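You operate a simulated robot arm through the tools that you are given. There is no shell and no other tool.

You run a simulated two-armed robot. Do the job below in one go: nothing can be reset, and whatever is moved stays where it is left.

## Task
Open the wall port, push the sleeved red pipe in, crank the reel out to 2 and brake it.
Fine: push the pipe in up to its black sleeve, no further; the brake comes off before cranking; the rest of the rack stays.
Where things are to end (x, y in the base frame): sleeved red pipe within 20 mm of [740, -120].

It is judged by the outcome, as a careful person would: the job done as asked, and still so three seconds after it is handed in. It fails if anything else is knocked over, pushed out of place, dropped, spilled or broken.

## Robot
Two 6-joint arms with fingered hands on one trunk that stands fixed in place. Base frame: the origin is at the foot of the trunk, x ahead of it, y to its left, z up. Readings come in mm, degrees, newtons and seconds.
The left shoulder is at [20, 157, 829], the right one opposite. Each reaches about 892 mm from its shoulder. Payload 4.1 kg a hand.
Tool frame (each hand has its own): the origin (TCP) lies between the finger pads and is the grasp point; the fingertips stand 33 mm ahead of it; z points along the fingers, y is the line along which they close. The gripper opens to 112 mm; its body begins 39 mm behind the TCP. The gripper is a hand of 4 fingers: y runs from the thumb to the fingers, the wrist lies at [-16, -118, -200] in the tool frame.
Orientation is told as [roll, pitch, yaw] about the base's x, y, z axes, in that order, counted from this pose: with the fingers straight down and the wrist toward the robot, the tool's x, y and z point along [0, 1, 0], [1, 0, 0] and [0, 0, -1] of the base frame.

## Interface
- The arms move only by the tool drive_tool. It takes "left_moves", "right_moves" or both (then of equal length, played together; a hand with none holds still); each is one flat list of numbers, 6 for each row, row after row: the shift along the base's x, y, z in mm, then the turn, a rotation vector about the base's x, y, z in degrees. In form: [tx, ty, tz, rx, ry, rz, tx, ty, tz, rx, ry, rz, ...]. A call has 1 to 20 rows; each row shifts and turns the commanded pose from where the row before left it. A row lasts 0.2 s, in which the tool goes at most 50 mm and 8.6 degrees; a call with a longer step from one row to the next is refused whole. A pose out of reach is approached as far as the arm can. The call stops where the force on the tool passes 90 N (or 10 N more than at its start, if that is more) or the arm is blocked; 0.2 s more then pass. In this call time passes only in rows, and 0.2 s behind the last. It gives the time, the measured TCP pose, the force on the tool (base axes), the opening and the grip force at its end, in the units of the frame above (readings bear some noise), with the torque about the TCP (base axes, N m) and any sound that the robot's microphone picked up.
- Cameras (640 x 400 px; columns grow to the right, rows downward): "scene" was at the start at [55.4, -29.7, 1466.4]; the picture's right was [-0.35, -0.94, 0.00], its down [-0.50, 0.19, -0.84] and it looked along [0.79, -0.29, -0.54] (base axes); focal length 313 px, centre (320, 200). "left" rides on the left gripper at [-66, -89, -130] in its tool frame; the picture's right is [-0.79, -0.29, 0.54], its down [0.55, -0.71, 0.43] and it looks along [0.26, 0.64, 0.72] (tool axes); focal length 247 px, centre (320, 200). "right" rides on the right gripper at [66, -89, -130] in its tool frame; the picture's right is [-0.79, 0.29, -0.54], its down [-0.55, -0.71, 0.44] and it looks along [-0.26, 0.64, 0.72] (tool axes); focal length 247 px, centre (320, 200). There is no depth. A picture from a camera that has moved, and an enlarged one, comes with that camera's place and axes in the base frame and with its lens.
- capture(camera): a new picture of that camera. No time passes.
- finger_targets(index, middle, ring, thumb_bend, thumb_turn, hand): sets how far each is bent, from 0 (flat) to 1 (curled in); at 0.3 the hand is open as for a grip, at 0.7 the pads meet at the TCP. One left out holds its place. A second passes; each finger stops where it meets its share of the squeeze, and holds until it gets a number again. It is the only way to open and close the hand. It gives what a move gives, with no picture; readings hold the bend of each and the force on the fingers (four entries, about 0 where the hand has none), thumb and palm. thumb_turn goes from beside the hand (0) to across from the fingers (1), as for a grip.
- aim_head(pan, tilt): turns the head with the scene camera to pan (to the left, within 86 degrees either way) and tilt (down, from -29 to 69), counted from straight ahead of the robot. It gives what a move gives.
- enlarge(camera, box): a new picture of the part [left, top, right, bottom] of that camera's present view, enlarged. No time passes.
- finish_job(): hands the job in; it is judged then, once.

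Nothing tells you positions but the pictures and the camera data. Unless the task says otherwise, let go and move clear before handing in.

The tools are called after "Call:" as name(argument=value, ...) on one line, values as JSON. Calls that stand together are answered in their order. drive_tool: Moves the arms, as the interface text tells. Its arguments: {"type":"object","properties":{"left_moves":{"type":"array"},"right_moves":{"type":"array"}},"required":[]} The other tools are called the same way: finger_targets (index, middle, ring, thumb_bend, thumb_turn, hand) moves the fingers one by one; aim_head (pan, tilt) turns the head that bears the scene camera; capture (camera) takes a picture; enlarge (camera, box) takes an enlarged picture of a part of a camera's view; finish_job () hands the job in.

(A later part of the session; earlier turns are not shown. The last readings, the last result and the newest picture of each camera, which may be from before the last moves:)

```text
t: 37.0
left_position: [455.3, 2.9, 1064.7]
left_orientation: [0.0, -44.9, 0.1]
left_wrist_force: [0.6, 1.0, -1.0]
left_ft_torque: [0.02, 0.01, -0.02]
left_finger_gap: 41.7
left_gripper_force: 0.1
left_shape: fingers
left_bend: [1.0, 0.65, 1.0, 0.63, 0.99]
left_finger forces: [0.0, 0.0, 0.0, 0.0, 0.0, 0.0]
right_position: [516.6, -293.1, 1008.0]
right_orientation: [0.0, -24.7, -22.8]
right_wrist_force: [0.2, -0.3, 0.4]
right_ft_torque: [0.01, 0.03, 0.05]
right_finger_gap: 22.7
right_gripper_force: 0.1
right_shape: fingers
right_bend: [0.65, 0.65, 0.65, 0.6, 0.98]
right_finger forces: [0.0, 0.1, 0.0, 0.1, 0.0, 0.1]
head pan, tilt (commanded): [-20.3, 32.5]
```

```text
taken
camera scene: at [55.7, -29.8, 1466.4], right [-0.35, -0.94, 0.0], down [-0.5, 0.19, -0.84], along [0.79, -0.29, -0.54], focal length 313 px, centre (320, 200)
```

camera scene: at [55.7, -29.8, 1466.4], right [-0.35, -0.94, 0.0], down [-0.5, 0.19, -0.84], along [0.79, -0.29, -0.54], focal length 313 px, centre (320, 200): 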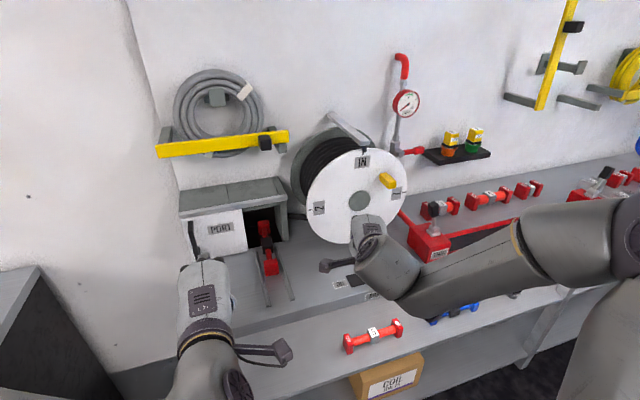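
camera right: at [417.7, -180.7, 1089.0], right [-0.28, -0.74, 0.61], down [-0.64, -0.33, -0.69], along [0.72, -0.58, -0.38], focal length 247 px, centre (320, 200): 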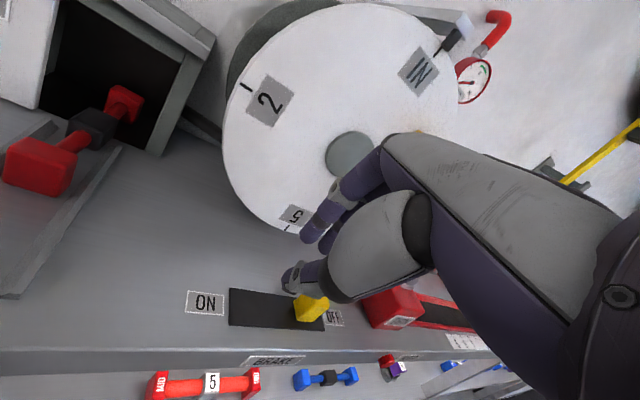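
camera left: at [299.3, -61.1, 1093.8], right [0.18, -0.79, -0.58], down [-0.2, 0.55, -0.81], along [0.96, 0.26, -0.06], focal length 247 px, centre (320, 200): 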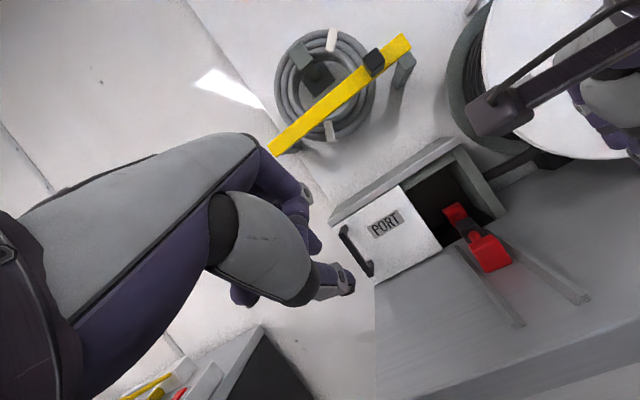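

The brake is at OFF. Now for the crank: I'll make the right hand a narrow pusher (middle finger and thumb), pitch it more forward, and rise to the upper-left of the crank handle in free air.

Call:
finger_targets(hand="right", index=1.0, middle=0.65, ring=1.0, thumb_bend=0.65)

Call:
drive_tool(right_moves=[0, -5, 35, -3.32, -7.82, 0, 0, -10, 35, -3.32, -7.82, 0, 5, -15, 35, 0, 0, 0, 5, -15, 35, 0, 0, 0])

Call:
capture(camera="scene")

Call:
capture(camera="right")

```text
t: 38.0
left_position: [455.0, 3.9, 1065.8]
left_orientation: [0.0, -45.0, 0.0]
left_wrist_force: [-0.2, -0.1, 0.6]
left_ft_torque: [-0.02, 0.0, -0.02]
left_finger_gap: 41.8
left_gripper_force: 0.1
left_shape: fingers
left_bend: [1.0, 0.65, 1.0, 0.63, 0.99]
left_finger forces: [0.0, 0.0, 0.0, 0.0, 0.0, 0.0]
right_position: [515.8, -293.3, 1009.1]
right_orientation: [0.0, -24.9, -22.8]
right_wrist_force: [-0.4, 0.3, -0.2]
right_ft_torque: [-0.01, -0.01, -0.01]
right_finger_gap: 8.2
right_gripper_force: 0.0
right_shape: fingers
right_bend: [0.85, 0.65, 1.0, 0.63, 0.97]
right_finger forces: [0.1, 0.0, 0.0, 0.0, 0.1, 0.0]
head pan, tilt (commanded): [-20.3, 32.5]
```

```text
t: 39.0
left_position: [455.7, 4.3, 1064.7]
left_orientation: [-0.1, -45.0, 0.2]
left_wrist_force: [-0.3, -0.2, -0.5]
left_ft_torque: [0.0, 0.02, 0.05]
left_finger_gap: 41.8
left_gripper_force: 0.0
left_shape: fingers
left_bend: [1.0, 0.65, 1.0, 0.63, 0.99]
left_finger forces: [0.0, 0.0, 0.0, 0.0, 0.1, 0.1]
right_position: [526.9, -337.2, 1149.7]
right_orientation: [-0.2, -41.9, -22.8]
right_wrist_force: [0.8, -0.1, 0.0]
right_ft_torque: [0.0, 0.01, -0.01]
right_finger_gap: 8.5
right_gripper_force: 0.0
right_shape: fingers
right_bend: [0.85, 0.65, 1.0, 0.63, 0.97]
right_finger forces: [0.0, 0.1, 0.0, 0.1, 0.0, 0.0]
head pan, tilt (commanded): [-20.3, 32.5]
```

```text
taken
camera scene: at [55.5, -29.6, 1466.4], right [-0.35, -0.94, 0.0], down [-0.5, 0.19, -0.84], along [0.79, -0.29, -0.54], focal length 313 px, centre (320, 200)
```

scene: 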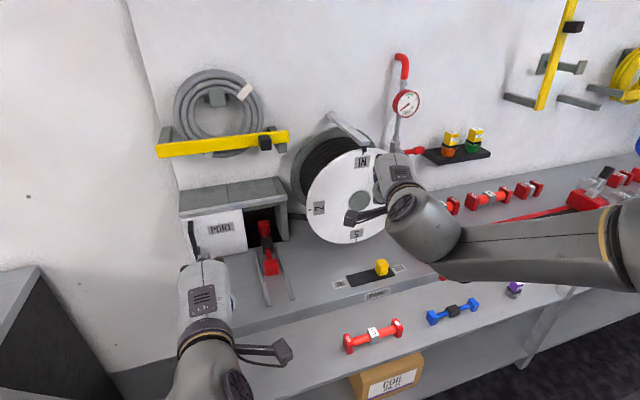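

```text
taken
camera right: at [411.1, -217.7, 1185.8], right [-0.44, -0.67, 0.59], down [-0.43, -0.42, -0.8], along [0.78, -0.61, -0.11], focal length 247 px, centre (320, 200)
```

right: 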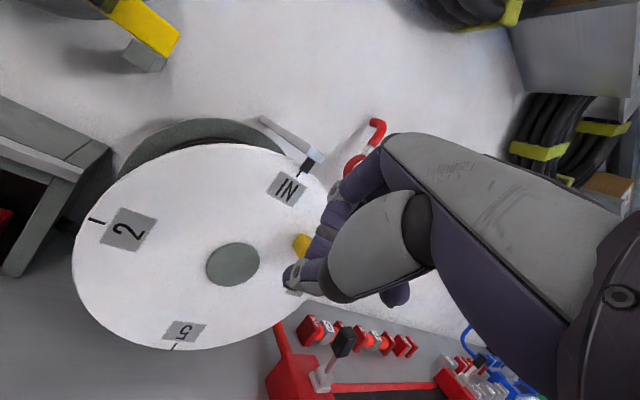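

The hand tracks in this pose. To stay clear of the pointer bracket (end near x=634, z≈1192), I'll use three part-extended fingers as a flat rake that reaches over the handle while the knuckles stay back.

Call:
finger_targets(hand="right", index=0.5, middle=0.5, ring=0.5, thumb_bend=0.4)

Call:
capture(camera="right")

Call:
enlarge(camera="scene", box=[280, 100, 480, 260])

Call:
capture(camera="left")

```text
t: 40.0
left_position: [456.2, 4.0, 1064.6]
left_orientation: [0.0, -45.0, 0.2]
left_wrist_force: [0.4, 0.2, -0.6]
left_ft_torque: [-0.01, -0.04, -0.01]
left_finger_gap: 41.8
left_gripper_force: 0.0
left_shape: fingers
left_bend: [1.0, 0.65, 1.0, 0.63, 0.99]
left_finger forces: [0.1, 0.0, 0.0, 0.0, 0.0, 0.1]
right_position: [526.7, -337.2, 1148.4]
right_orientation: [-0.2, -41.8, -22.9]
right_wrist_force: [-1.1, -0.5, -0.4]
right_ft_torque: [-0.02, 0.01, 0.01]
right_finger_gap: 71.0
right_gripper_force: 0.0
right_shape: fingers
right_bend: [0.5, 0.5, 0.5, 0.4, 0.97]
right_finger forces: [0.0, 0.0, 0.1, 0.1, 0.0, 0.1]
head pan, tilt (commanded): [-20.3, 32.5]
```

```text
taken
camera right: at [411.1, -217.6, 1185.6], right [-0.44, -0.67, 0.59], down [-0.43, -0.42, -0.8], along [0.78, -0.61, -0.11], focal length 247 px, centre (320, 200)
```

right: 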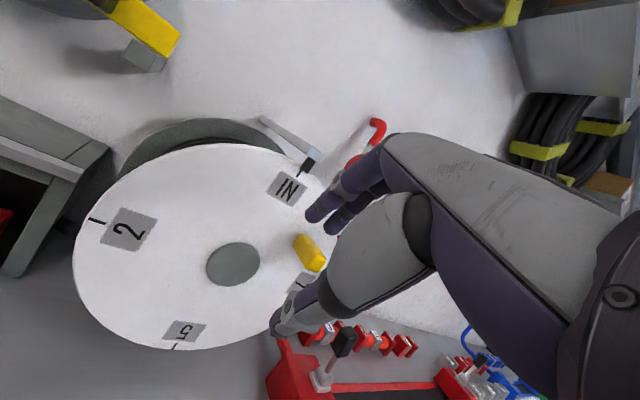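

```text
2.50 times, centred on (380, 180) of scene
camera zoom: at [55.4, -29.7, 1466.4], right [-0.35, -0.94, 0.0], down [-0.5, 0.19, -0.84], along [0.79, -0.29, -0.54], focal length 782 px, centre (170, 250)
```

zoom: 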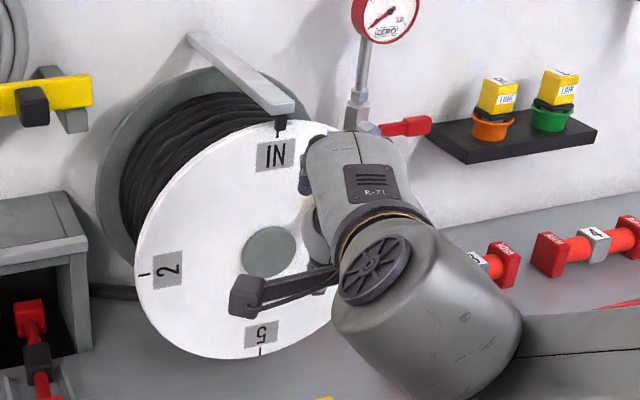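

```text
taken
camera left: at [299.5, -61.1, 1093.8], right [0.18, -0.79, -0.58], down [-0.2, 0.55, -0.81], along [0.96, 0.26, -0.06], focal length 247 px, centre (320, 200)
```

left: 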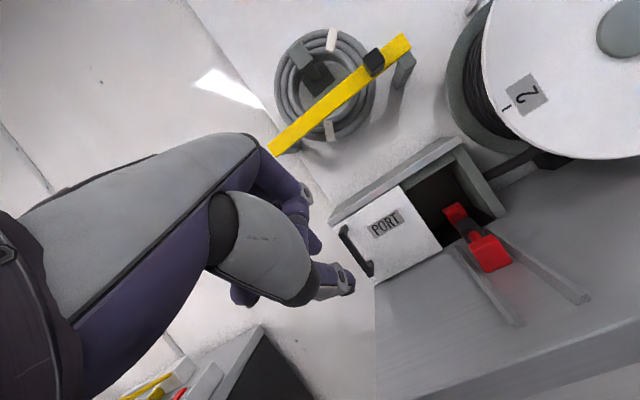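

I'll also turn the left hand a little to the right so its camera can watch the reel, while moving the right hand to a spot above the crank handle.

Call:
drive_tool(left_moves=[0, 0, 0, 0, 0, -8, 0, 0, 0, 0, 0, -8, 0, 0, 0, 0, 0, -8, 0, 0, 0, 0, 0, 0], right_moves=[2, -25, 5, 0, 0, 0, 2, -25, 5, 0, 0, 0, 4, -25, 2, 0, 0, 0, 5, -3, 0, 0, 0, 0])

Call:
capture(camera="right")

Call:
capture(camera="left")

Call:
enlarge(camera="scene", box=[280, 100, 480, 260])

```text
t: 41.0
left_position: [434.9, -40.9, 1093.3]
left_orientation: [0.5, -44.2, -22.8]
left_wrist_force: [-0.4, -0.1, 0.2]
left_ft_torque: [-0.06, 0.01, 0.01]
left_finger_gap: 41.6
left_gripper_force: 0.1
left_shape: fingers
left_bend: [1.0, 0.65, 1.0, 0.63, 0.99]
left_finger forces: [0.0, 0.0, 0.0, 0.0, 0.0, 0.0]
left hand out of reach, approached as far as the arm can: row 1, 2, 3
right_position: [539.9, -418.1, 1162.6]
right_orientation: [-0.3, -41.7, -23.0]
right_wrist_force: [0.0, -1.3, -0.7]
right_ft_torque: [0.0, 0.01, -0.02]
right_finger_gap: 71.2
right_gripper_force: 0.0
right_shape: fingers
right_bend: [0.5, 0.5, 0.5, 0.4, 0.97]
right_finger forces: [0.0, 0.1, 0.0, 0.0, 0.0, 0.0]
head pan, tilt (commanded): [-20.3, 32.5]
```

```text
taken
camera right: at [425.7, -296.5, 1199.7], right [-0.44, -0.67, 0.59], down [-0.44, -0.42, -0.8], along [0.78, -0.61, -0.11], focal length 247 px, centre (320, 200)
```

right: 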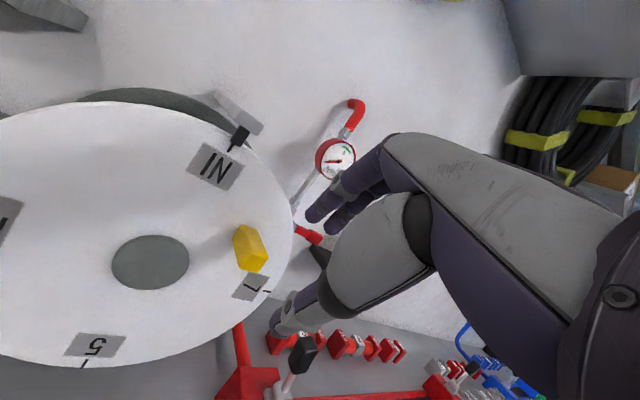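

```text
taken
camera left: at [267.2, -41.1, 1124.1], right [-0.14, -0.79, -0.59], down [0.02, 0.59, -0.81], along [0.99, -0.13, -0.07], focal length 247 px, centre (320, 200)
```

left: 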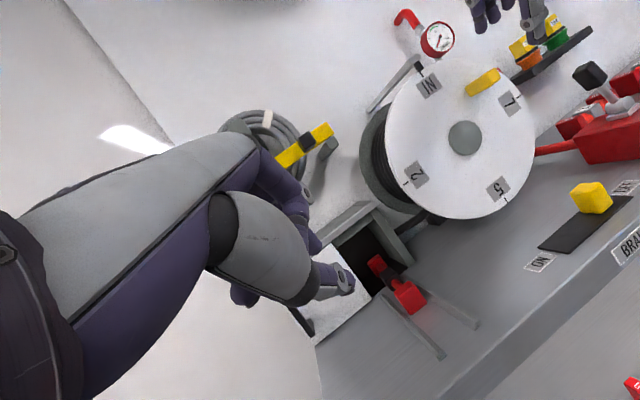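

```text
2.50 times, centred on (380, 180) of scene
camera zoom: at [55.4, -29.6, 1466.4], right [-0.35, -0.94, 0.0], down [-0.5, 0.19, -0.84], along [0.79, -0.29, -0.54], focal length 782 px, centre (170, 250)
```

zoom: 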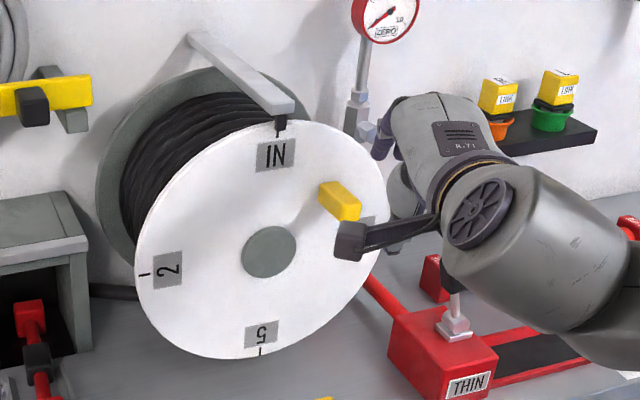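

Now the left camera sees the reel, crank, brake (at OFF) and pipe. The handle axis is at (y, z) = (-417, 1095), x 602–646. I'll move the finger rake over it.

Call:
drive_tool(right_moves=[10, 1, -2, 0, 0, 0, 10, 1, -2, 0, 0, 0, 8, 1, 0, 0, 0, 0])

Call:
capture(camera="right")

Call:
enlarge(camera="left", box=[380, 0, 640, 240])

Call:
enlarge(camera="scene", box=[300, 100, 460, 260])

```text
t: 41.8
left_position: [435.5, -39.5, 1093.0]
left_orientation: [0.4, -44.2, -22.7]
left_wrist_force: [0.1, 0.1, 1.6]
left_ft_torque: [0.02, 0.05, 0.02]
left_finger_gap: 41.9
left_gripper_force: 0.1
left_shape: fingers
left_bend: [1.0, 0.65, 1.0, 0.63, 0.99]
left_finger forces: [0.0, 0.0, 0.1, 0.1, 0.0, 0.0]
right_position: [567.9, -414.5, 1158.2]
right_orientation: [-0.1, -41.9, -22.8]
right_wrist_force: [-0.3, 0.1, -0.6]
right_ft_torque: [-0.02, 0.0, -0.01]
right_finger_gap: 70.9
right_gripper_force: 0.0
right_shape: fingers
right_bend: [0.5, 0.5, 0.5, 0.4, 0.97]
right_finger forces: [0.1, 0.1, 0.0, 0.1, 0.0, 0.0]
head pan, tilt (commanded): [-20.3, 32.5]
```

```text
taken
camera right: at [452.7, -294.4, 1195.1], right [-0.44, -0.67, 0.59], down [-0.43, -0.42, -0.8], along [0.78, -0.61, -0.11], focal length 247 px, centre (320, 200)
```

right: 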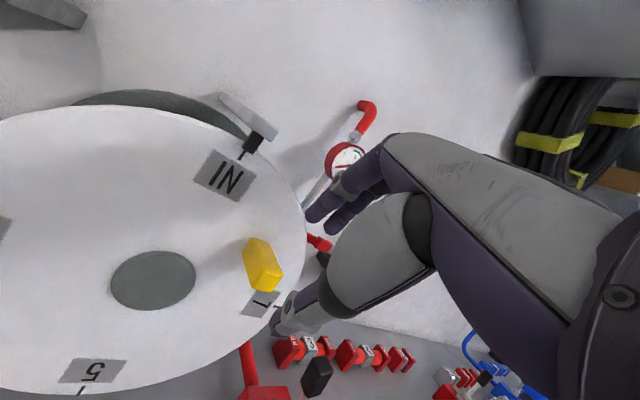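

```text
1.67 times, centred on (510, 120) of left
camera zoom: at [267.3, -41.1, 1124.0], right [-0.14, -0.8, -0.59], down [0.02, 0.59, -0.81], along [0.99, -0.13, -0.07], focal length 412 px, centre (3, 333)
```

zoom: 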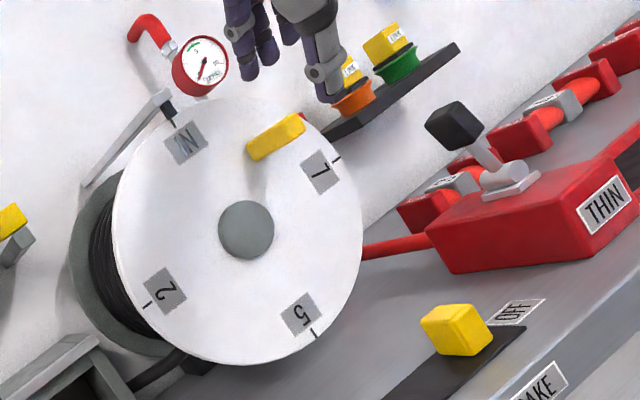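

```text
2.50 times, centred on (380, 180) of scene
camera zoom: at [55.3, -29.7, 1466.4], right [-0.35, -0.94, 0.0], down [-0.5, 0.19, -0.84], along [0.79, -0.29, -0.54], focal length 782 px, centre (170, 250)
```

zoom: 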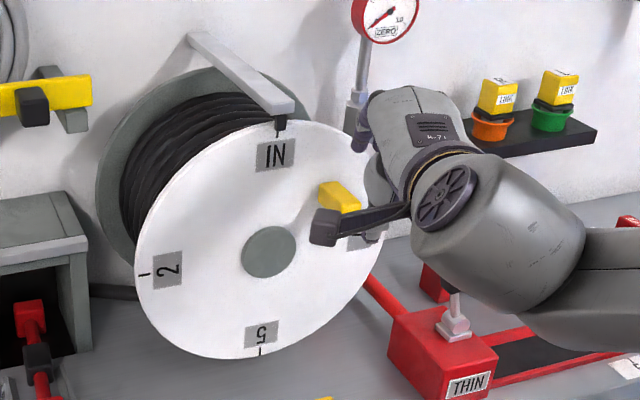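

The fingers are above the handle with clear space. Lowering slowly toward contact.

Call:
drive_tool(right_moves=[0, 0, -8, 0, 0, 0, 0, 0, -8, 0, 0, 0, 0, 0, -8, 0, 0, 0])

Call:
enlarge(camera="left", box=[420, 0, 600, 140])

Call:
capture(camera="right")

```text
t: 42.6
left_position: [435.7, -40.2, 1094.6]
left_orientation: [0.4, -44.4, -22.6]
left_wrist_force: [0.0, -0.7, 1.0]
left_ft_torque: [0.0, 0.01, 0.0]
left_finger_gap: 41.5
left_gripper_force: 0.1
left_shape: fingers
left_bend: [1.0, 0.65, 1.0, 0.63, 0.99]
left_finger forces: [0.0, 0.1, 0.1, 0.1, 0.0, 0.0]
right_position: [569.1, -411.5, 1135.6]
right_orientation: [-0.2, -41.7, -23.1]
right_wrist_force: [-0.6, -0.7, -0.6]
right_ft_torque: [0.03, -0.01, -0.01]
right_finger_gap: 70.8
right_gripper_force: 0.1
right_shape: fingers
right_bend: [0.5, 0.5, 0.5, 0.4, 0.97]
right_finger forces: [0.0, 0.0, 0.0, 0.0, 0.0, 0.0]
head pan, tilt (commanded): [-20.3, 32.5]
```

```text
2.86 times, centred on (510, 70) of left
camera zoom: at [267.3, -41.1, 1124.0], right [-0.14, -0.8, -0.59], down [0.02, 0.59, -0.81], along [0.99, -0.13, -0.07], focal length 706 px, centre (-223, 571)
```

zoom: 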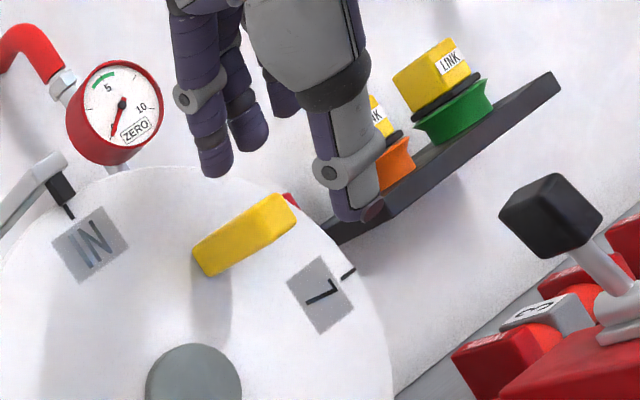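

```text
taken
camera right: at [454.9, -290.5, 1173.3], right [-0.44, -0.67, 0.59], down [-0.44, -0.42, -0.8], along [0.78, -0.62, -0.11], focal length 247 px, centre (320, 200)
```

right: 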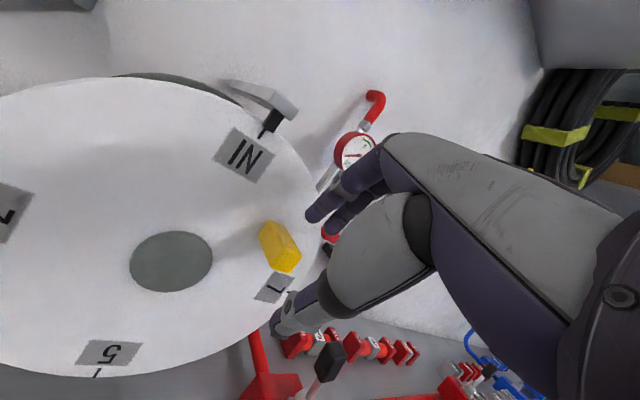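

The index fingertip is about 27 mm above the handle's outer half. I'll continue down to contact.

Call:
drive_tool(right_moves=[0, -1, -8, 0, 0, 0, 0, -1, -8, 0, 0, 0, 0, -1, -6, 0, 0, 0, 0, 0, -5, 0, 0, 0])

Call:
enlarge(camera="left", box=[390, 0, 600, 160])

Call:
capture(camera="right")

```text
t: 43.6
left_position: [435.1, -39.6, 1093.4]
left_orientation: [0.3, -44.3, -22.7]
left_wrist_force: [0.8, -0.9, -0.1]
left_ft_torque: [0.0, 0.01, 0.01]
left_finger_gap: 41.6
left_gripper_force: 0.0
left_shape: fingers
left_bend: [1.0, 0.65, 1.0, 0.63, 0.99]
left_finger forces: [0.0, 0.0, 0.0, 0.0, 0.0, 0.0]
right_position: [573.2, -402.4, 1118.5]
right_orientation: [-0.3, -41.5, -23.0]
right_wrist_force: [-0.7, -0.4, 0.1]
right_ft_torque: [-0.04, -0.01, -0.01]
right_finger_gap: 71.1
right_gripper_force: 0.1
right_shape: fingers
right_bend: [0.5, 0.5, 0.5, 0.4, 0.97]
right_finger forces: [0.1, 0.1, 0.0, 0.0, 0.0, 0.1]
right hand out of reach, approached as far as the arm can: row 1, 2, 3
head pan, tilt (commanded): [-20.3, 32.5]
```

```text
2.50 times, centred on (495, 80) of left
camera zoom: at [267.3, -41.1, 1124.0], right [-0.14, -0.8, -0.59], down [0.02, 0.59, -0.81], along [0.99, -0.13, -0.07], focal length 617 px, centre (-118, 500)
```

zoom: 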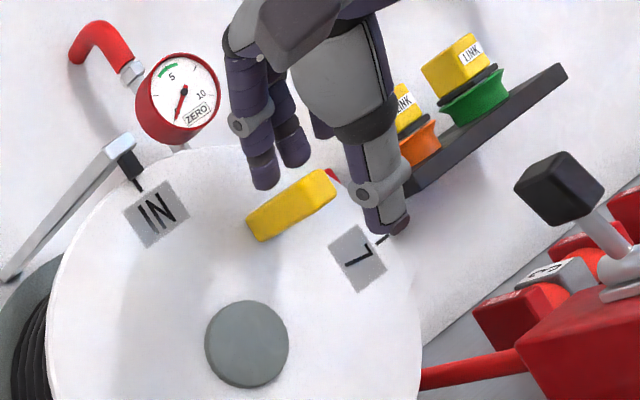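

```text
taken
camera right: at [459.5, -280.4, 1155.9], right [-0.44, -0.67, 0.6], down [-0.44, -0.41, -0.8], along [0.78, -0.62, -0.11], focal length 247 px, centre (320, 200)
```

right: 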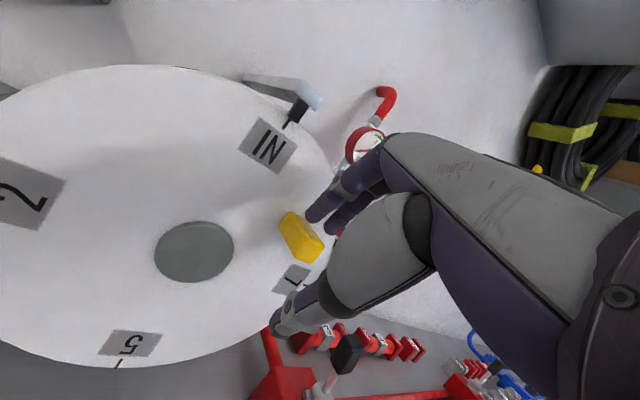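

This orientation hits the joint limit lower down. I'll lift off, tilt the hand to about -22° pitch (a range that tracked well), and open the fingers to 0.3 so the fingertips still lead the knuckles.

Call:
drive_tool(right_moves=[-8, -3, 15, 0, 0, 0, -10, -3, 20, 0, 0, 0, -10, -3, 15, 2.54, 5.98, 0, -5, -3, 8, 2.54, 5.98, 0, 0, -3, 5, 2.54, 5.98, 0])

Call:
finger_targets(hand="right", index=0.3, middle=0.3, ring=0.3, thumb_bend=0.5)

Call:
enlarge(camera="left", box=[390, 0, 640, 200])

Call:
capture(camera="right")

```text
t: 44.8
left_position: [436.2, -39.6, 1094.0]
left_orientation: [0.4, -44.3, -22.8]
left_wrist_force: [-0.3, -0.4, -0.5]
left_ft_torque: [-0.02, 0.03, 0.02]
left_finger_gap: 41.9
left_gripper_force: 0.1
left_shape: fingers
left_bend: [1.0, 0.65, 1.0, 0.63, 0.99]
left_finger forces: [0.1, 0.0, 0.0, 0.0, 0.1, 0.0]
right_position: [540.2, -417.0, 1181.8]
right_orientation: [-0.1, -22.6, -22.8]
right_wrist_force: [-1.1, 0.9, -0.2]
right_ft_torque: [0.02, -0.02, 0.03]
right_finger_gap: 71.3
right_gripper_force: 0.1
right_shape: fingers
right_bend: [0.5, 0.5, 0.5, 0.4, 0.97]
right_finger forces: [0.1, 0.0, 0.0, 0.1, 0.1, 0.1]
head pan, tilt (commanded): [-20.3, 32.5]
```

```text
t: 45.8
left_position: [435.8, -40.2, 1093.1]
left_orientation: [0.5, -44.3, -22.7]
left_wrist_force: [0.7, 0.0, 0.2]
left_ft_torque: [-0.04, 0.0, 0.0]
left_finger_gap: 41.7
left_gripper_force: 0.0
left_shape: fingers
left_bend: [1.0, 0.65, 1.0, 0.63, 0.99]
left_finger forces: [0.0, 0.0, 0.0, 0.0, 0.0, 0.0]
right_position: [539.8, -418.0, 1181.2]
right_orientation: [0.1, -22.5, -22.8]
right_wrist_force: [0.6, 0.1, -0.2]
right_ft_torque: [-0.02, -0.03, 0.01]
right_finger_gap: 85.6
right_gripper_force: 0.1
right_shape: fingers
right_bend: [0.3, 0.3, 0.3, 0.5, 0.97]
right_finger forces: [0.0, 0.0, 0.0, 0.0, 0.1, 0.0]
head pan, tilt (commanded): [-20.3, 32.5]
```

```text
2.00 times, centred on (515, 100) of left
camera zoom: at [267.4, -41.1, 1124.0], right [-0.14, -0.8, -0.59], down [0.02, 0.59, -0.81], along [0.99, -0.13, -0.07], focal length 494 px, centre (-70, 400)
```

zoom: 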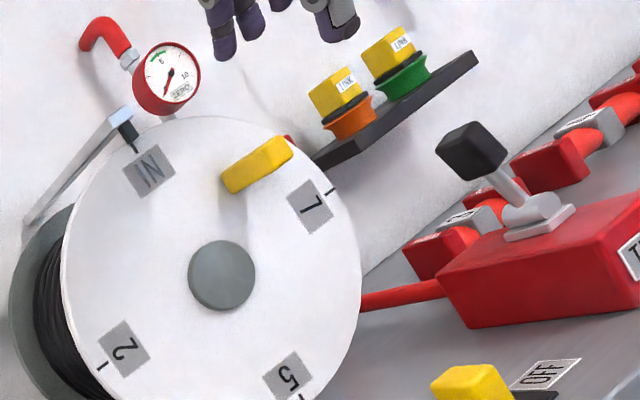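

```text
taken
camera right: at [444.4, -306.3, 1267.3], right [-0.25, -0.75, 0.61], down [-0.67, -0.32, -0.67], along [0.7, -0.58, -0.42], focal length 247 px, centre (320, 200)
```

right: 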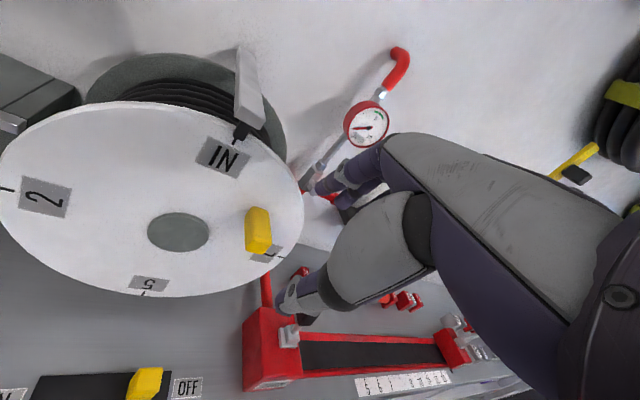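

Brake confirmed at OFF and the new hand orientation holds. Moving the open fingers over the handle.

Call:
drive_tool(right_moves=[8, 7, -10, 0, 0, 0, 8, 7, -10, 0, 0, 0, 0, 0, -8, 0, 0, 0])

Call:
enlarge(camera="left", box=[390, 0, 640, 200])

Call:
capture(camera="right")

Call:
enlarge(camera="scene", box=[300, 100, 460, 260])

```text
t: 46.6
left_position: [435.6, -39.9, 1092.7]
left_orientation: [0.4, -44.3, -22.7]
left_wrist_force: [0.3, -1.3, -0.3]
left_ft_torque: [0.02, 0.01, 0.02]
left_finger_gap: 42.1
left_gripper_force: 0.0
left_shape: fingers
left_bend: [1.0, 0.65, 1.0, 0.63, 0.99]
left_finger forces: [0.0, 0.0, 0.0, 0.0, 0.0, 0.0]
right_position: [557.3, -403.9, 1152.0]
right_orientation: [-0.1, -22.4, -22.9]
right_wrist_force: [0.4, 0.2, 0.0]
right_ft_torque: [-0.05, -0.03, 0.01]
right_finger_gap: 85.7
right_gripper_force: 0.0
right_shape: fingers
right_bend: [0.3, 0.3, 0.3, 0.5, 0.97]
right_finger forces: [0.1, 0.0, 0.1, 0.0, 0.0, 0.1]
head pan, tilt (commanded): [-20.3, 32.5]
```

```text
2.00 times, centred on (515, 100) of left
camera zoom: at [267.3, -41.1, 1124.0], right [-0.14, -0.8, -0.59], down [0.02, 0.59, -0.81], along [0.99, -0.13, -0.07], focal length 494 px, centre (-70, 400)
```

zoom: 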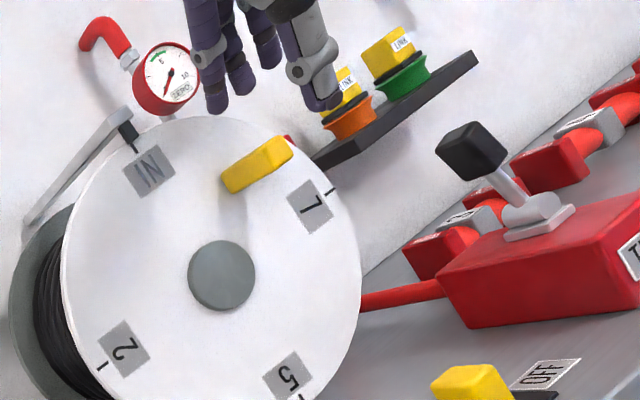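

```text
taken
camera right: at [460.7, -291.8, 1238.1], right [-0.25, -0.75, 0.61], down [-0.67, -0.32, -0.67], along [0.7, -0.58, -0.42], focal length 247 px, centre (320, 200)
```

right: 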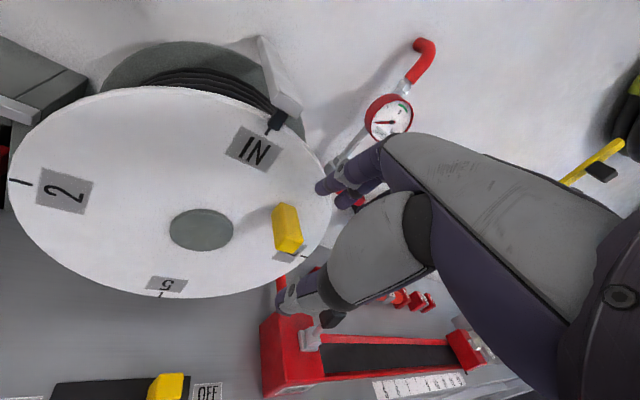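

```text
2.50 times, centred on (380, 180) of scene
camera zoom: at [55.3, -29.6, 1466.4], right [-0.35, -0.94, 0.0], down [-0.5, 0.19, -0.84], along [0.79, -0.29, -0.54], focal length 782 px, centre (170, 250)
```

zoom: 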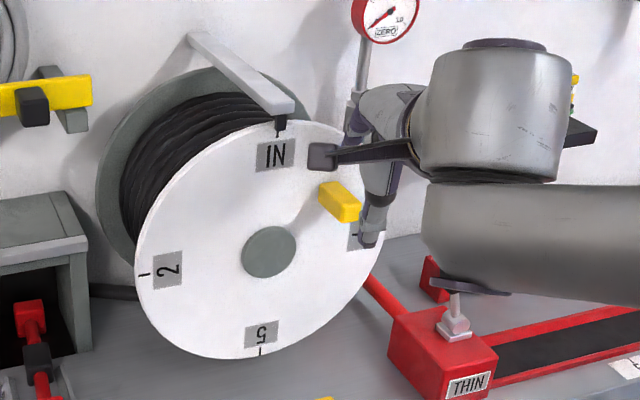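

Index fingertip triangulates to (623, -417, 1151), right above the handle (top ≈1110) and clear of the disc. Lowering to contact.

Call:
drive_tool(right_moves=[0, 0, -10, 0, 0, 0, 0, 0, -10, 0, 0, 0, 0, 0, -8, 0, 0, 0, 0, 0, -6, 0, 0, 0])

Call:
enlarge(camera="left", box=[390, 0, 640, 200])

Call:
capture(camera="right")

```text
t: 47.6
left_position: [435.3, -40.2, 1093.5]
left_orientation: [0.4, -44.3, -22.6]
left_wrist_force: [-0.9, 0.7, -0.2]
left_ft_torque: [-0.02, -0.02, 0.04]
left_finger_gap: 41.9
left_gripper_force: 0.1
left_shape: fingers
left_bend: [1.0, 0.65, 1.0, 0.63, 0.99]
left_finger forces: [0.0, 0.0, 0.1, 0.0, 0.0, 0.1]
right_position: [556.6, -402.4, 1118.7]
right_orientation: [-0.1, -22.5, -22.7]
right_wrist_force: [-1.1, -0.3, 1.1]
right_ft_torque: [-0.01, -0.01, 0.03]
right_finger_gap: 85.6
right_gripper_force: 0.1
right_shape: fingers
right_bend: [0.3, 0.3, 0.3, 0.5, 0.97]
right_finger forces: [0.1, 0.0, 0.0, 0.1, 0.1, 0.0]
head pan, tilt (commanded): [-20.3, 32.5]
```

```text
2.00 times, centred on (515, 100) of left
camera zoom: at [267.3, -41.1, 1124.0], right [-0.14, -0.8, -0.59], down [0.02, 0.59, -0.81], along [0.99, -0.13, -0.07], focal length 494 px, centre (-70, 400)
```

zoom: 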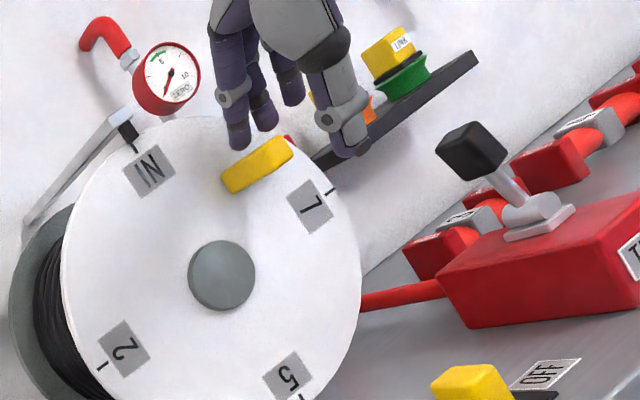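

```text
taken
camera right: at [461.0, -291.7, 1203.8], right [-0.25, -0.75, 0.61], down [-0.67, -0.32, -0.67], along [0.7, -0.57, -0.42], focal length 247 px, centre (320, 200)
```

right: 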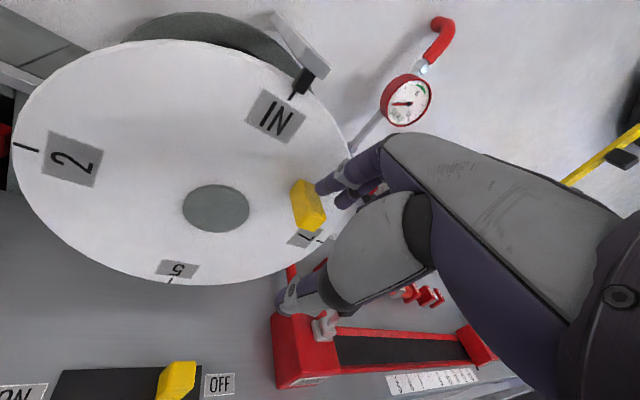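

Fingertips are about touching the handle. Now pushing down along the arc in small steps.

Call:
drive_tool(right_moves=[0, -2, -6, 0, 0, 0, 0, -3, -6, 0, 0, 0, 0, -3, -6, 0, 0, 0, 0, -3, -7, 0, 0, 0])

Call:
enlarge(camera="left", box=[340, 0, 640, 240])

Call:
capture(camera="right")

```text
t: 48.6
left_position: [435.8, -39.7, 1093.3]
left_orientation: [0.5, -44.2, -22.6]
left_wrist_force: [0.0, -0.5, -0.7]
left_ft_torque: [0.0, 0.01, 0.04]
left_finger_gap: 41.6
left_gripper_force: 0.1
left_shape: fingers
left_bend: [1.0, 0.65, 1.0, 0.63, 0.99]
left_finger forces: [0.0, 0.0, 0.0, 0.0, 0.1, 0.1]
right_position: [557.1, -416.4, 1094.0]
right_orientation: [0.0, -22.5, -23.0]
right_wrist_force: [-0.9, -3.8, 3.6]
right_ft_torque: [-0.06, -0.25, -0.29]
right_finger_gap: 88.3
right_gripper_force: 2.4
right_shape: fingers
right_bend: [0.29, 0.3, 0.3, 0.5, 0.97]
right_finger forces: [4.8, 0.0, 0.1, 0.0, 0.1, 0.1]
head pan, tilt (commanded): [-20.3, 32.5]
```

```text
1.67 times, centred on (490, 120) of left
camera zoom: at [267.2, -41.2, 1124.0], right [-0.14, -0.8, -0.59], down [0.02, 0.59, -0.81], along [0.99, -0.13, -0.07], focal length 412 px, centre (37, 333)
```

zoom: 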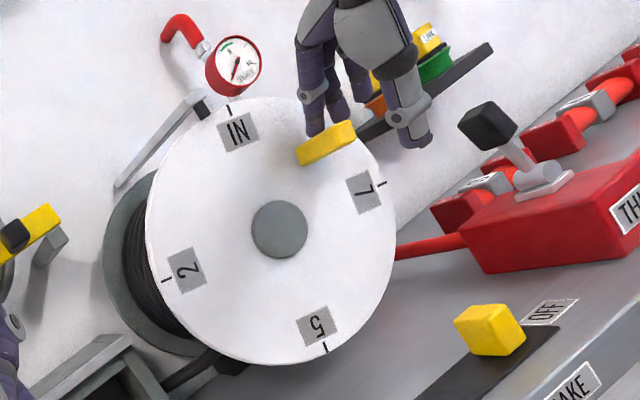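

```text
taken
camera right: at [460.8, -303.6, 1179.8], right [-0.26, -0.75, 0.61], down [-0.67, -0.32, -0.67], along [0.7, -0.58, -0.42], focal length 247 px, centre (320, 200)
```

right: 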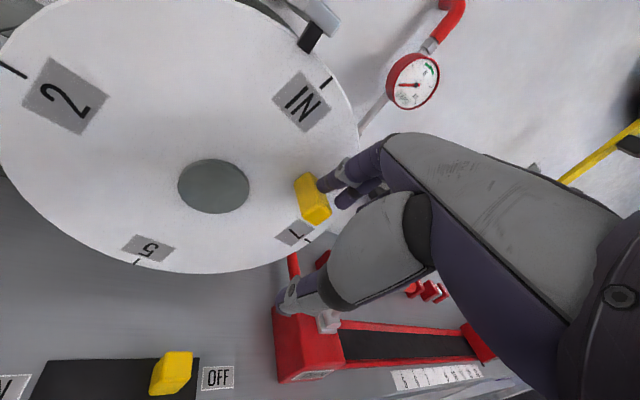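

The reel turns clockwise with about 5 N. Continuing along the arc.

Call:
drive_tool(right_moves=[0, -3, -7, 0, 0, 0, 0, -2, -7, 0, 0, 0, 0, -2, -7, 0, 0, 0, 0, -1, -7, 0, 0, 0, 0, 0, -7, 0, 0, 0])

Call:
enlarge(camera="left", box=[340, 0, 640, 240])

Call:
capture(camera="right")

```text
t: 49.8
left_position: [436.0, -41.0, 1093.9]
left_orientation: [0.4, -44.4, -22.8]
left_wrist_force: [0.1, -0.3, -0.3]
left_ft_torque: [-0.01, 0.05, -0.03]
left_finger_gap: 41.9
left_gripper_force: 0.1
left_shape: fingers
left_bend: [1.0, 0.65, 1.0, 0.63, 0.99]
left_finger forces: [0.1, 0.0, 0.0, 0.0, 0.0, 0.0]
right_position: [555.4, -425.7, 1058.8]
right_orientation: [0.0, -22.6, -23.2]
right_wrist_force: [-4.8, -21.8, 7.3]
right_ft_torque: [-0.07, -0.49, -1.58]
right_finger_gap: 91.5
right_gripper_force: 9.4
right_shape: fingers
right_bend: [0.27, 0.3, 0.3, 0.5, 0.97]
right_finger forces: [18.4, 0.0, 0.0, 0.0, 0.1, 0.0]
head pan, tilt (commanded): [-20.3, 32.5]
```

```text
1.67 times, centred on (490, 120) of left
camera zoom: at [267.0, -41.9, 1124.0], right [-0.14, -0.79, -0.59], down [0.02, 0.59, -0.8], along [0.99, -0.13, -0.07], focal length 412 px, centre (37, 333)
```

zoom: 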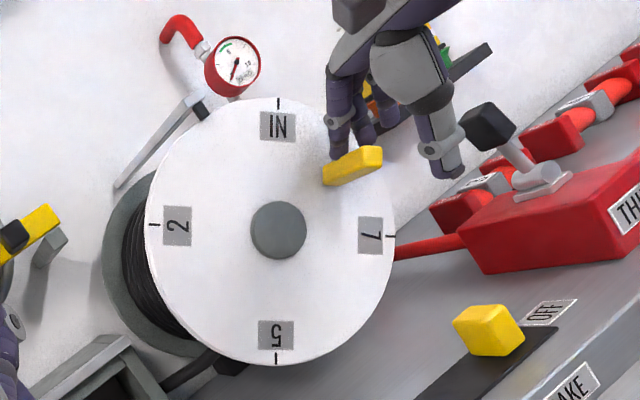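

```text
taken
camera right: at [461.2, -314.0, 1144.5], right [-0.26, -0.75, 0.61], down [-0.67, -0.31, -0.68], along [0.7, -0.58, -0.42], focal length 247 px, centre (320, 200)
```

right: 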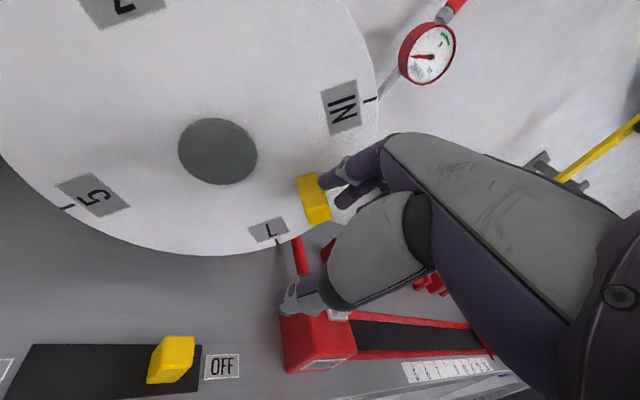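

The reel is about 36° round, but the reaction is now mostly sideways (-22 N in y), so the finger contact has shifted. Let me look closely before going on.

Call:
enlarge(camera="left", box=[500, 30, 620, 130])

Call:
enlarge(camera="right", box=[260, 120, 400, 240])

Call:
enlarge(camera="scene", box=[320, 120, 460, 240])

```text
4.00 times, centred on (560, 80) of left
camera zoom: at [267.0, -41.9, 1124.0], right [-0.14, -0.79, -0.59], down [0.02, 0.59, -0.8], along [0.99, -0.13, -0.07], focal length 988 px, centre (-640, 680)
```

zoom: 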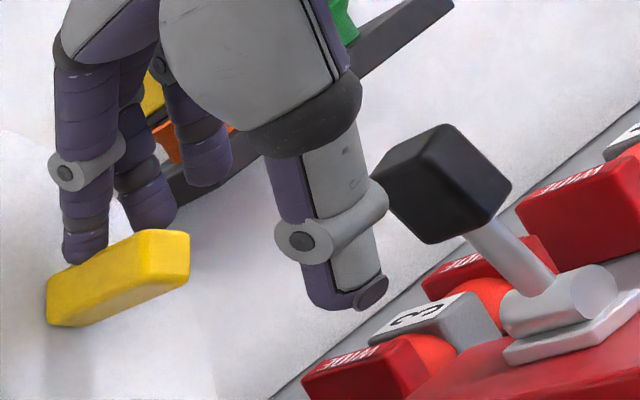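

```text
3.33 times, centred on (330, 180) of right
camera zoom: at [461.2, -314.0, 1144.5], right [-0.26, -0.75, 0.61], down [-0.67, -0.31, -0.68], along [0.7, -0.58, -0.42], focal length 823 px, centre (287, 267)
```

zoom: 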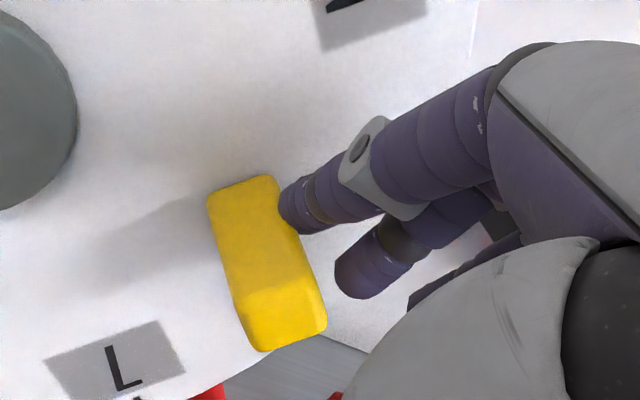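

```text
3.33 times, centred on (390, 180) of scene
camera zoom: at [55.0, -30.4, 1466.4], right [-0.35, -0.94, 0.0], down [-0.5, 0.19, -0.84], along [0.79, -0.29, -0.54], focal length 1043 px, centre (87, 267)
```

zoom: 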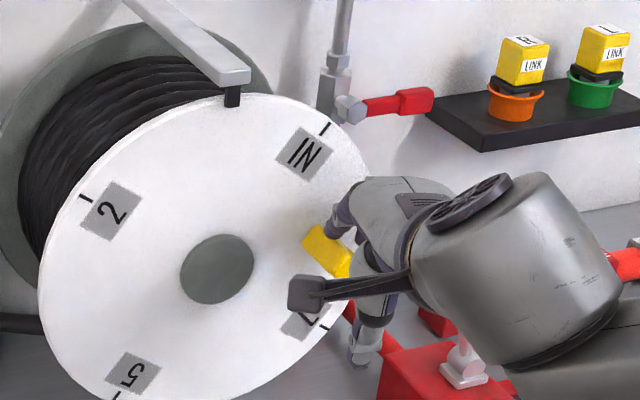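

The index tip slid to the handle's outer-right edge at (633, -447). I'll lift 14 mm, shift left about 12 mm so it sits on top of the handle, and press again.

Call:
drive_tool(right_moves=[-2, -2, 8, 0, 0, 0, -2, 2, 8, 0, 0, 0, 0, 8, 2, 0, 0, 0, 0, 6, 0, 0, 0, 0])

Call:
enlarge(camera="left", box=[480, 20, 620, 130])

Call:
enlarge(camera="right", box=[240, 100, 400, 240])

```text
t: 50.8
left_position: [435.8, -39.8, 1093.9]
left_orientation: [0.4, -44.3, -22.7]
left_wrist_force: [1.0, -0.4, 0.4]
left_ft_torque: [0.0, -0.01, 0.0]
left_finger_gap: 41.6
left_gripper_force: 0.0
left_shape: fingers
left_bend: [1.0, 0.65, 1.0, 0.63, 0.99]
left_finger forces: [0.0, 0.1, 0.1, 0.1, 0.1, 0.0]
right_position: [552.9, -409.8, 1076.1]
right_orientation: [-0.1, -22.4, -22.8]
right_wrist_force: [-0.4, -0.7, 0.6]
right_ft_torque: [-0.01, -0.02, -0.02]
right_finger_gap: 86.0
right_gripper_force: 0.1
right_shape: fingers
right_bend: [0.3, 0.3, 0.3, 0.5, 0.97]
right_finger forces: [0.0, 0.0, 0.0, 0.0, 0.1, 0.0]
head pan, tilt (commanded): [-20.3, 32.5]
```

```text
3.64 times, centred on (550, 75) of left
camera zoom: at [267.4, -41.2, 1124.0], right [-0.14, -0.8, -0.59], down [0.02, 0.59, -0.81], along [0.99, -0.13, -0.07], focal length 898 px, centre (-516, 654)
```

zoom: 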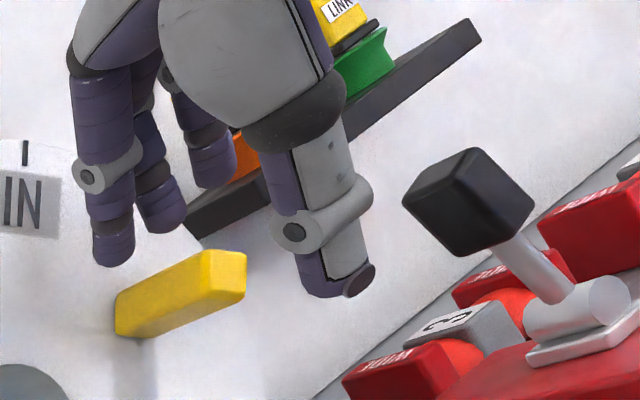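

```text
2.86 times, centred on (320, 170) of right
camera zoom: at [456.8, -297.2, 1162.5], right [-0.25, -0.75, 0.61], down [-0.67, -0.32, -0.67], along [0.7, -0.57, -0.42], focal length 706 px, centre (320, 286)
```

zoom: 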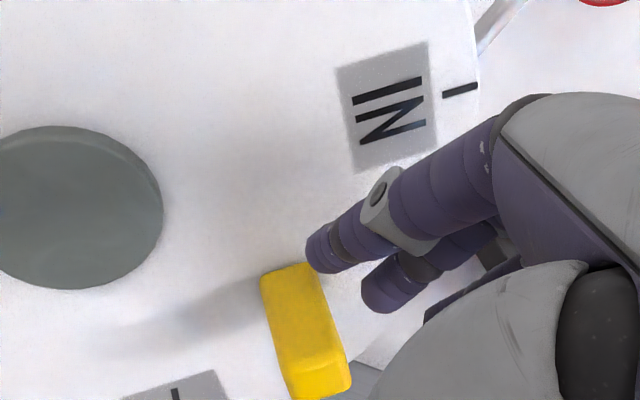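

The tip is a bit too close to the disc. I'll pull back 12 mm so it rests mid-handle, then press straight down.

Call:
drive_tool(right_moves=[-6, -3, 0, 0, 0, 0, -6, -3, 0, 0, 0, 0, 0, 0, -6, 0, 0, 0, 0, 0, -6, 0, 0, 0, 0, 0, -6, 0, 0, 0])

Call:
enlarge(camera="left", box=[480, 20, 620, 130])

Call:
enlarge(camera="right", box=[240, 100, 400, 240])

```text
t: 52.0
left_position: [435.7, -39.1, 1093.8]
left_orientation: [0.4, -44.4, -22.7]
left_wrist_force: [-0.3, 0.3, 0.7]
left_ft_torque: [0.02, 0.01, 0.02]
left_finger_gap: 42.0
left_gripper_force: 0.0
left_shape: fingers
left_bend: [1.0, 0.65, 1.0, 0.63, 0.99]
left_finger forces: [0.0, 0.0, 0.2, 0.0, 0.0, 0.0]
right_position: [541.7, -414.9, 1059.0]
right_orientation: [-0.1, -22.5, -22.9]
right_wrist_force: [0.2, -1.0, 0.3]
right_ft_torque: [0.0, 0.0, 0.02]
right_finger_gap: 85.9
right_gripper_force: 0.2
right_shape: fingers
right_bend: [0.3, 0.3, 0.3, 0.5, 0.97]
right_finger forces: [0.0, 0.0, 0.0, 0.1, 0.0, 0.0]
head pan, tilt (commanded): [-20.3, 32.5]
```

```text
3.64 times, centred on (550, 75) of left
camera zoom: at [267.3, -41.1, 1124.0], right [-0.14, -0.8, -0.59], down [0.02, 0.59, -0.81], along [0.99, -0.13, -0.07], focal length 898 px, centre (-516, 654)
```

zoom: 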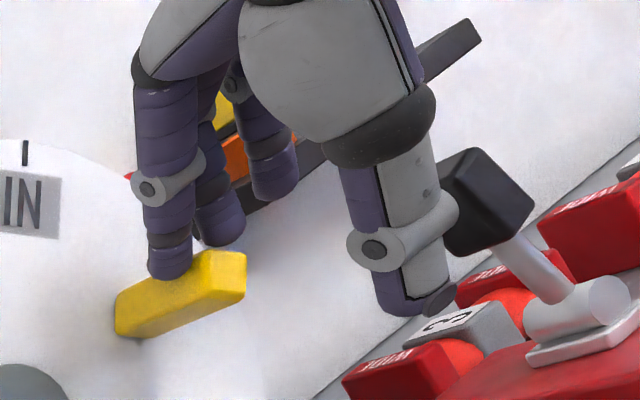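

```text
2.86 times, centred on (320, 170) of right
camera zoom: at [445.0, -303.7, 1144.7], right [-0.25, -0.75, 0.61], down [-0.67, -0.32, -0.67], along [0.7, -0.58, -0.42], focal length 706 px, centre (320, 286)
```

zoom: 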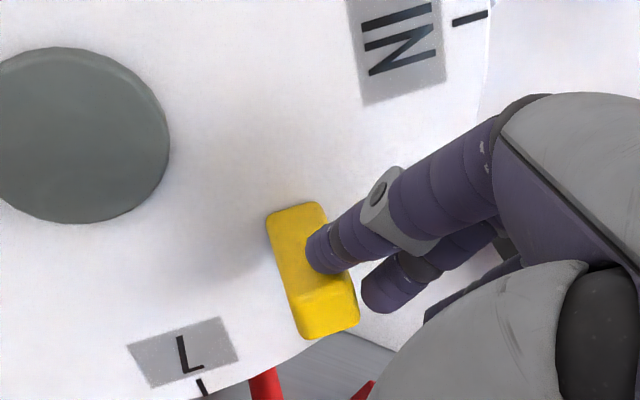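

The index tip now sits squarely on top of the handle. Pressing straight down.

Call:
drive_tool(right_moves=[0, 0, -6, 0, 0, 0, 0, -1, -6, 0, 0, 0, 0, -1, -6, 0, 0, 0, 0, 0, -6, 0, 0, 0])

Call:
enlarge(camera="left", box=[400, 20, 640, 220])

Call:
enlarge(camera="right", box=[240, 100, 400, 240])

```text
t: 53.0
left_position: [435.5, -40.3, 1092.8]
left_orientation: [0.4, -44.3, -22.7]
left_wrist_force: [-0.1, 0.2, 0.1]
left_ft_torque: [0.03, 0.04, 0.0]
left_finger_gap: 41.8
left_gripper_force: 0.0
left_shape: fingers
left_bend: [1.0, 0.65, 1.0, 0.63, 0.99]
left_finger forces: [0.1, 0.0, 0.0, 0.0, 0.1, 0.0]
right_position: [540.5, -416.6, 1033.7]
right_orientation: [-0.1, -22.3, -22.7]
right_wrist_force: [0.2, 1.3, 0.2]
right_ft_torque: [-0.01, -0.07, 0.06]
right_finger_gap: 86.3
right_gripper_force: 0.3
right_shape: fingers
right_bend: [0.3, 0.3, 0.3, 0.5, 0.97]
right_finger forces: [0.6, 0.0, 0.1, 0.0, 0.1, 0.1]
head pan, tilt (commanded): [-20.3, 32.5]
```

```text
2.00 times, centred on (520, 120) of left
camera zoom: at [267.3, -41.1, 1124.0], right [-0.14, -0.8, -0.59], down [0.02, 0.59, -0.81], along [0.99, -0.13, -0.07], focal length 494 px, centre (-80, 360)
```

zoom: 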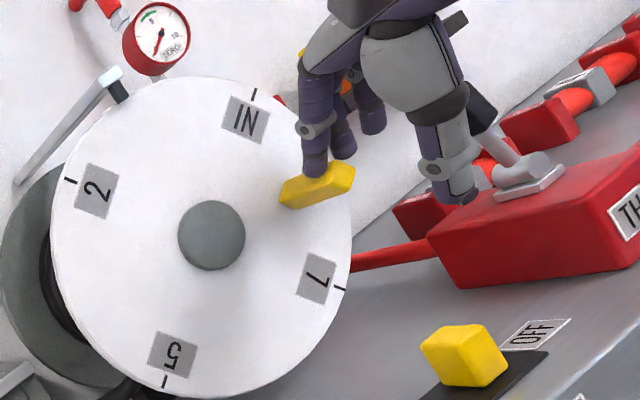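

```text
2.86 times, centred on (320, 170) of right
camera zoom: at [444.5, -305.1, 1120.6], right [-0.25, -0.75, 0.61], down [-0.67, -0.32, -0.67], along [0.7, -0.58, -0.42], focal length 706 px, centre (320, 286)
```

zoom: 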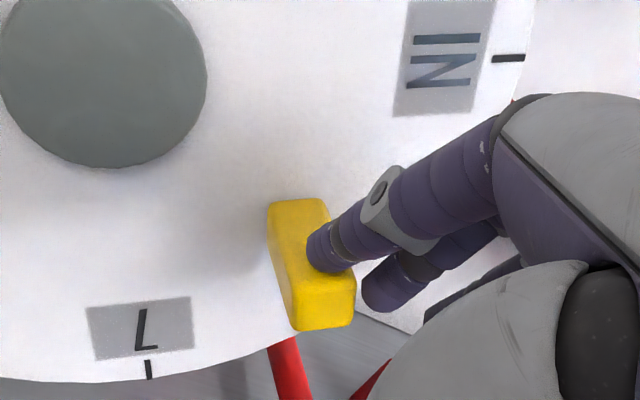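

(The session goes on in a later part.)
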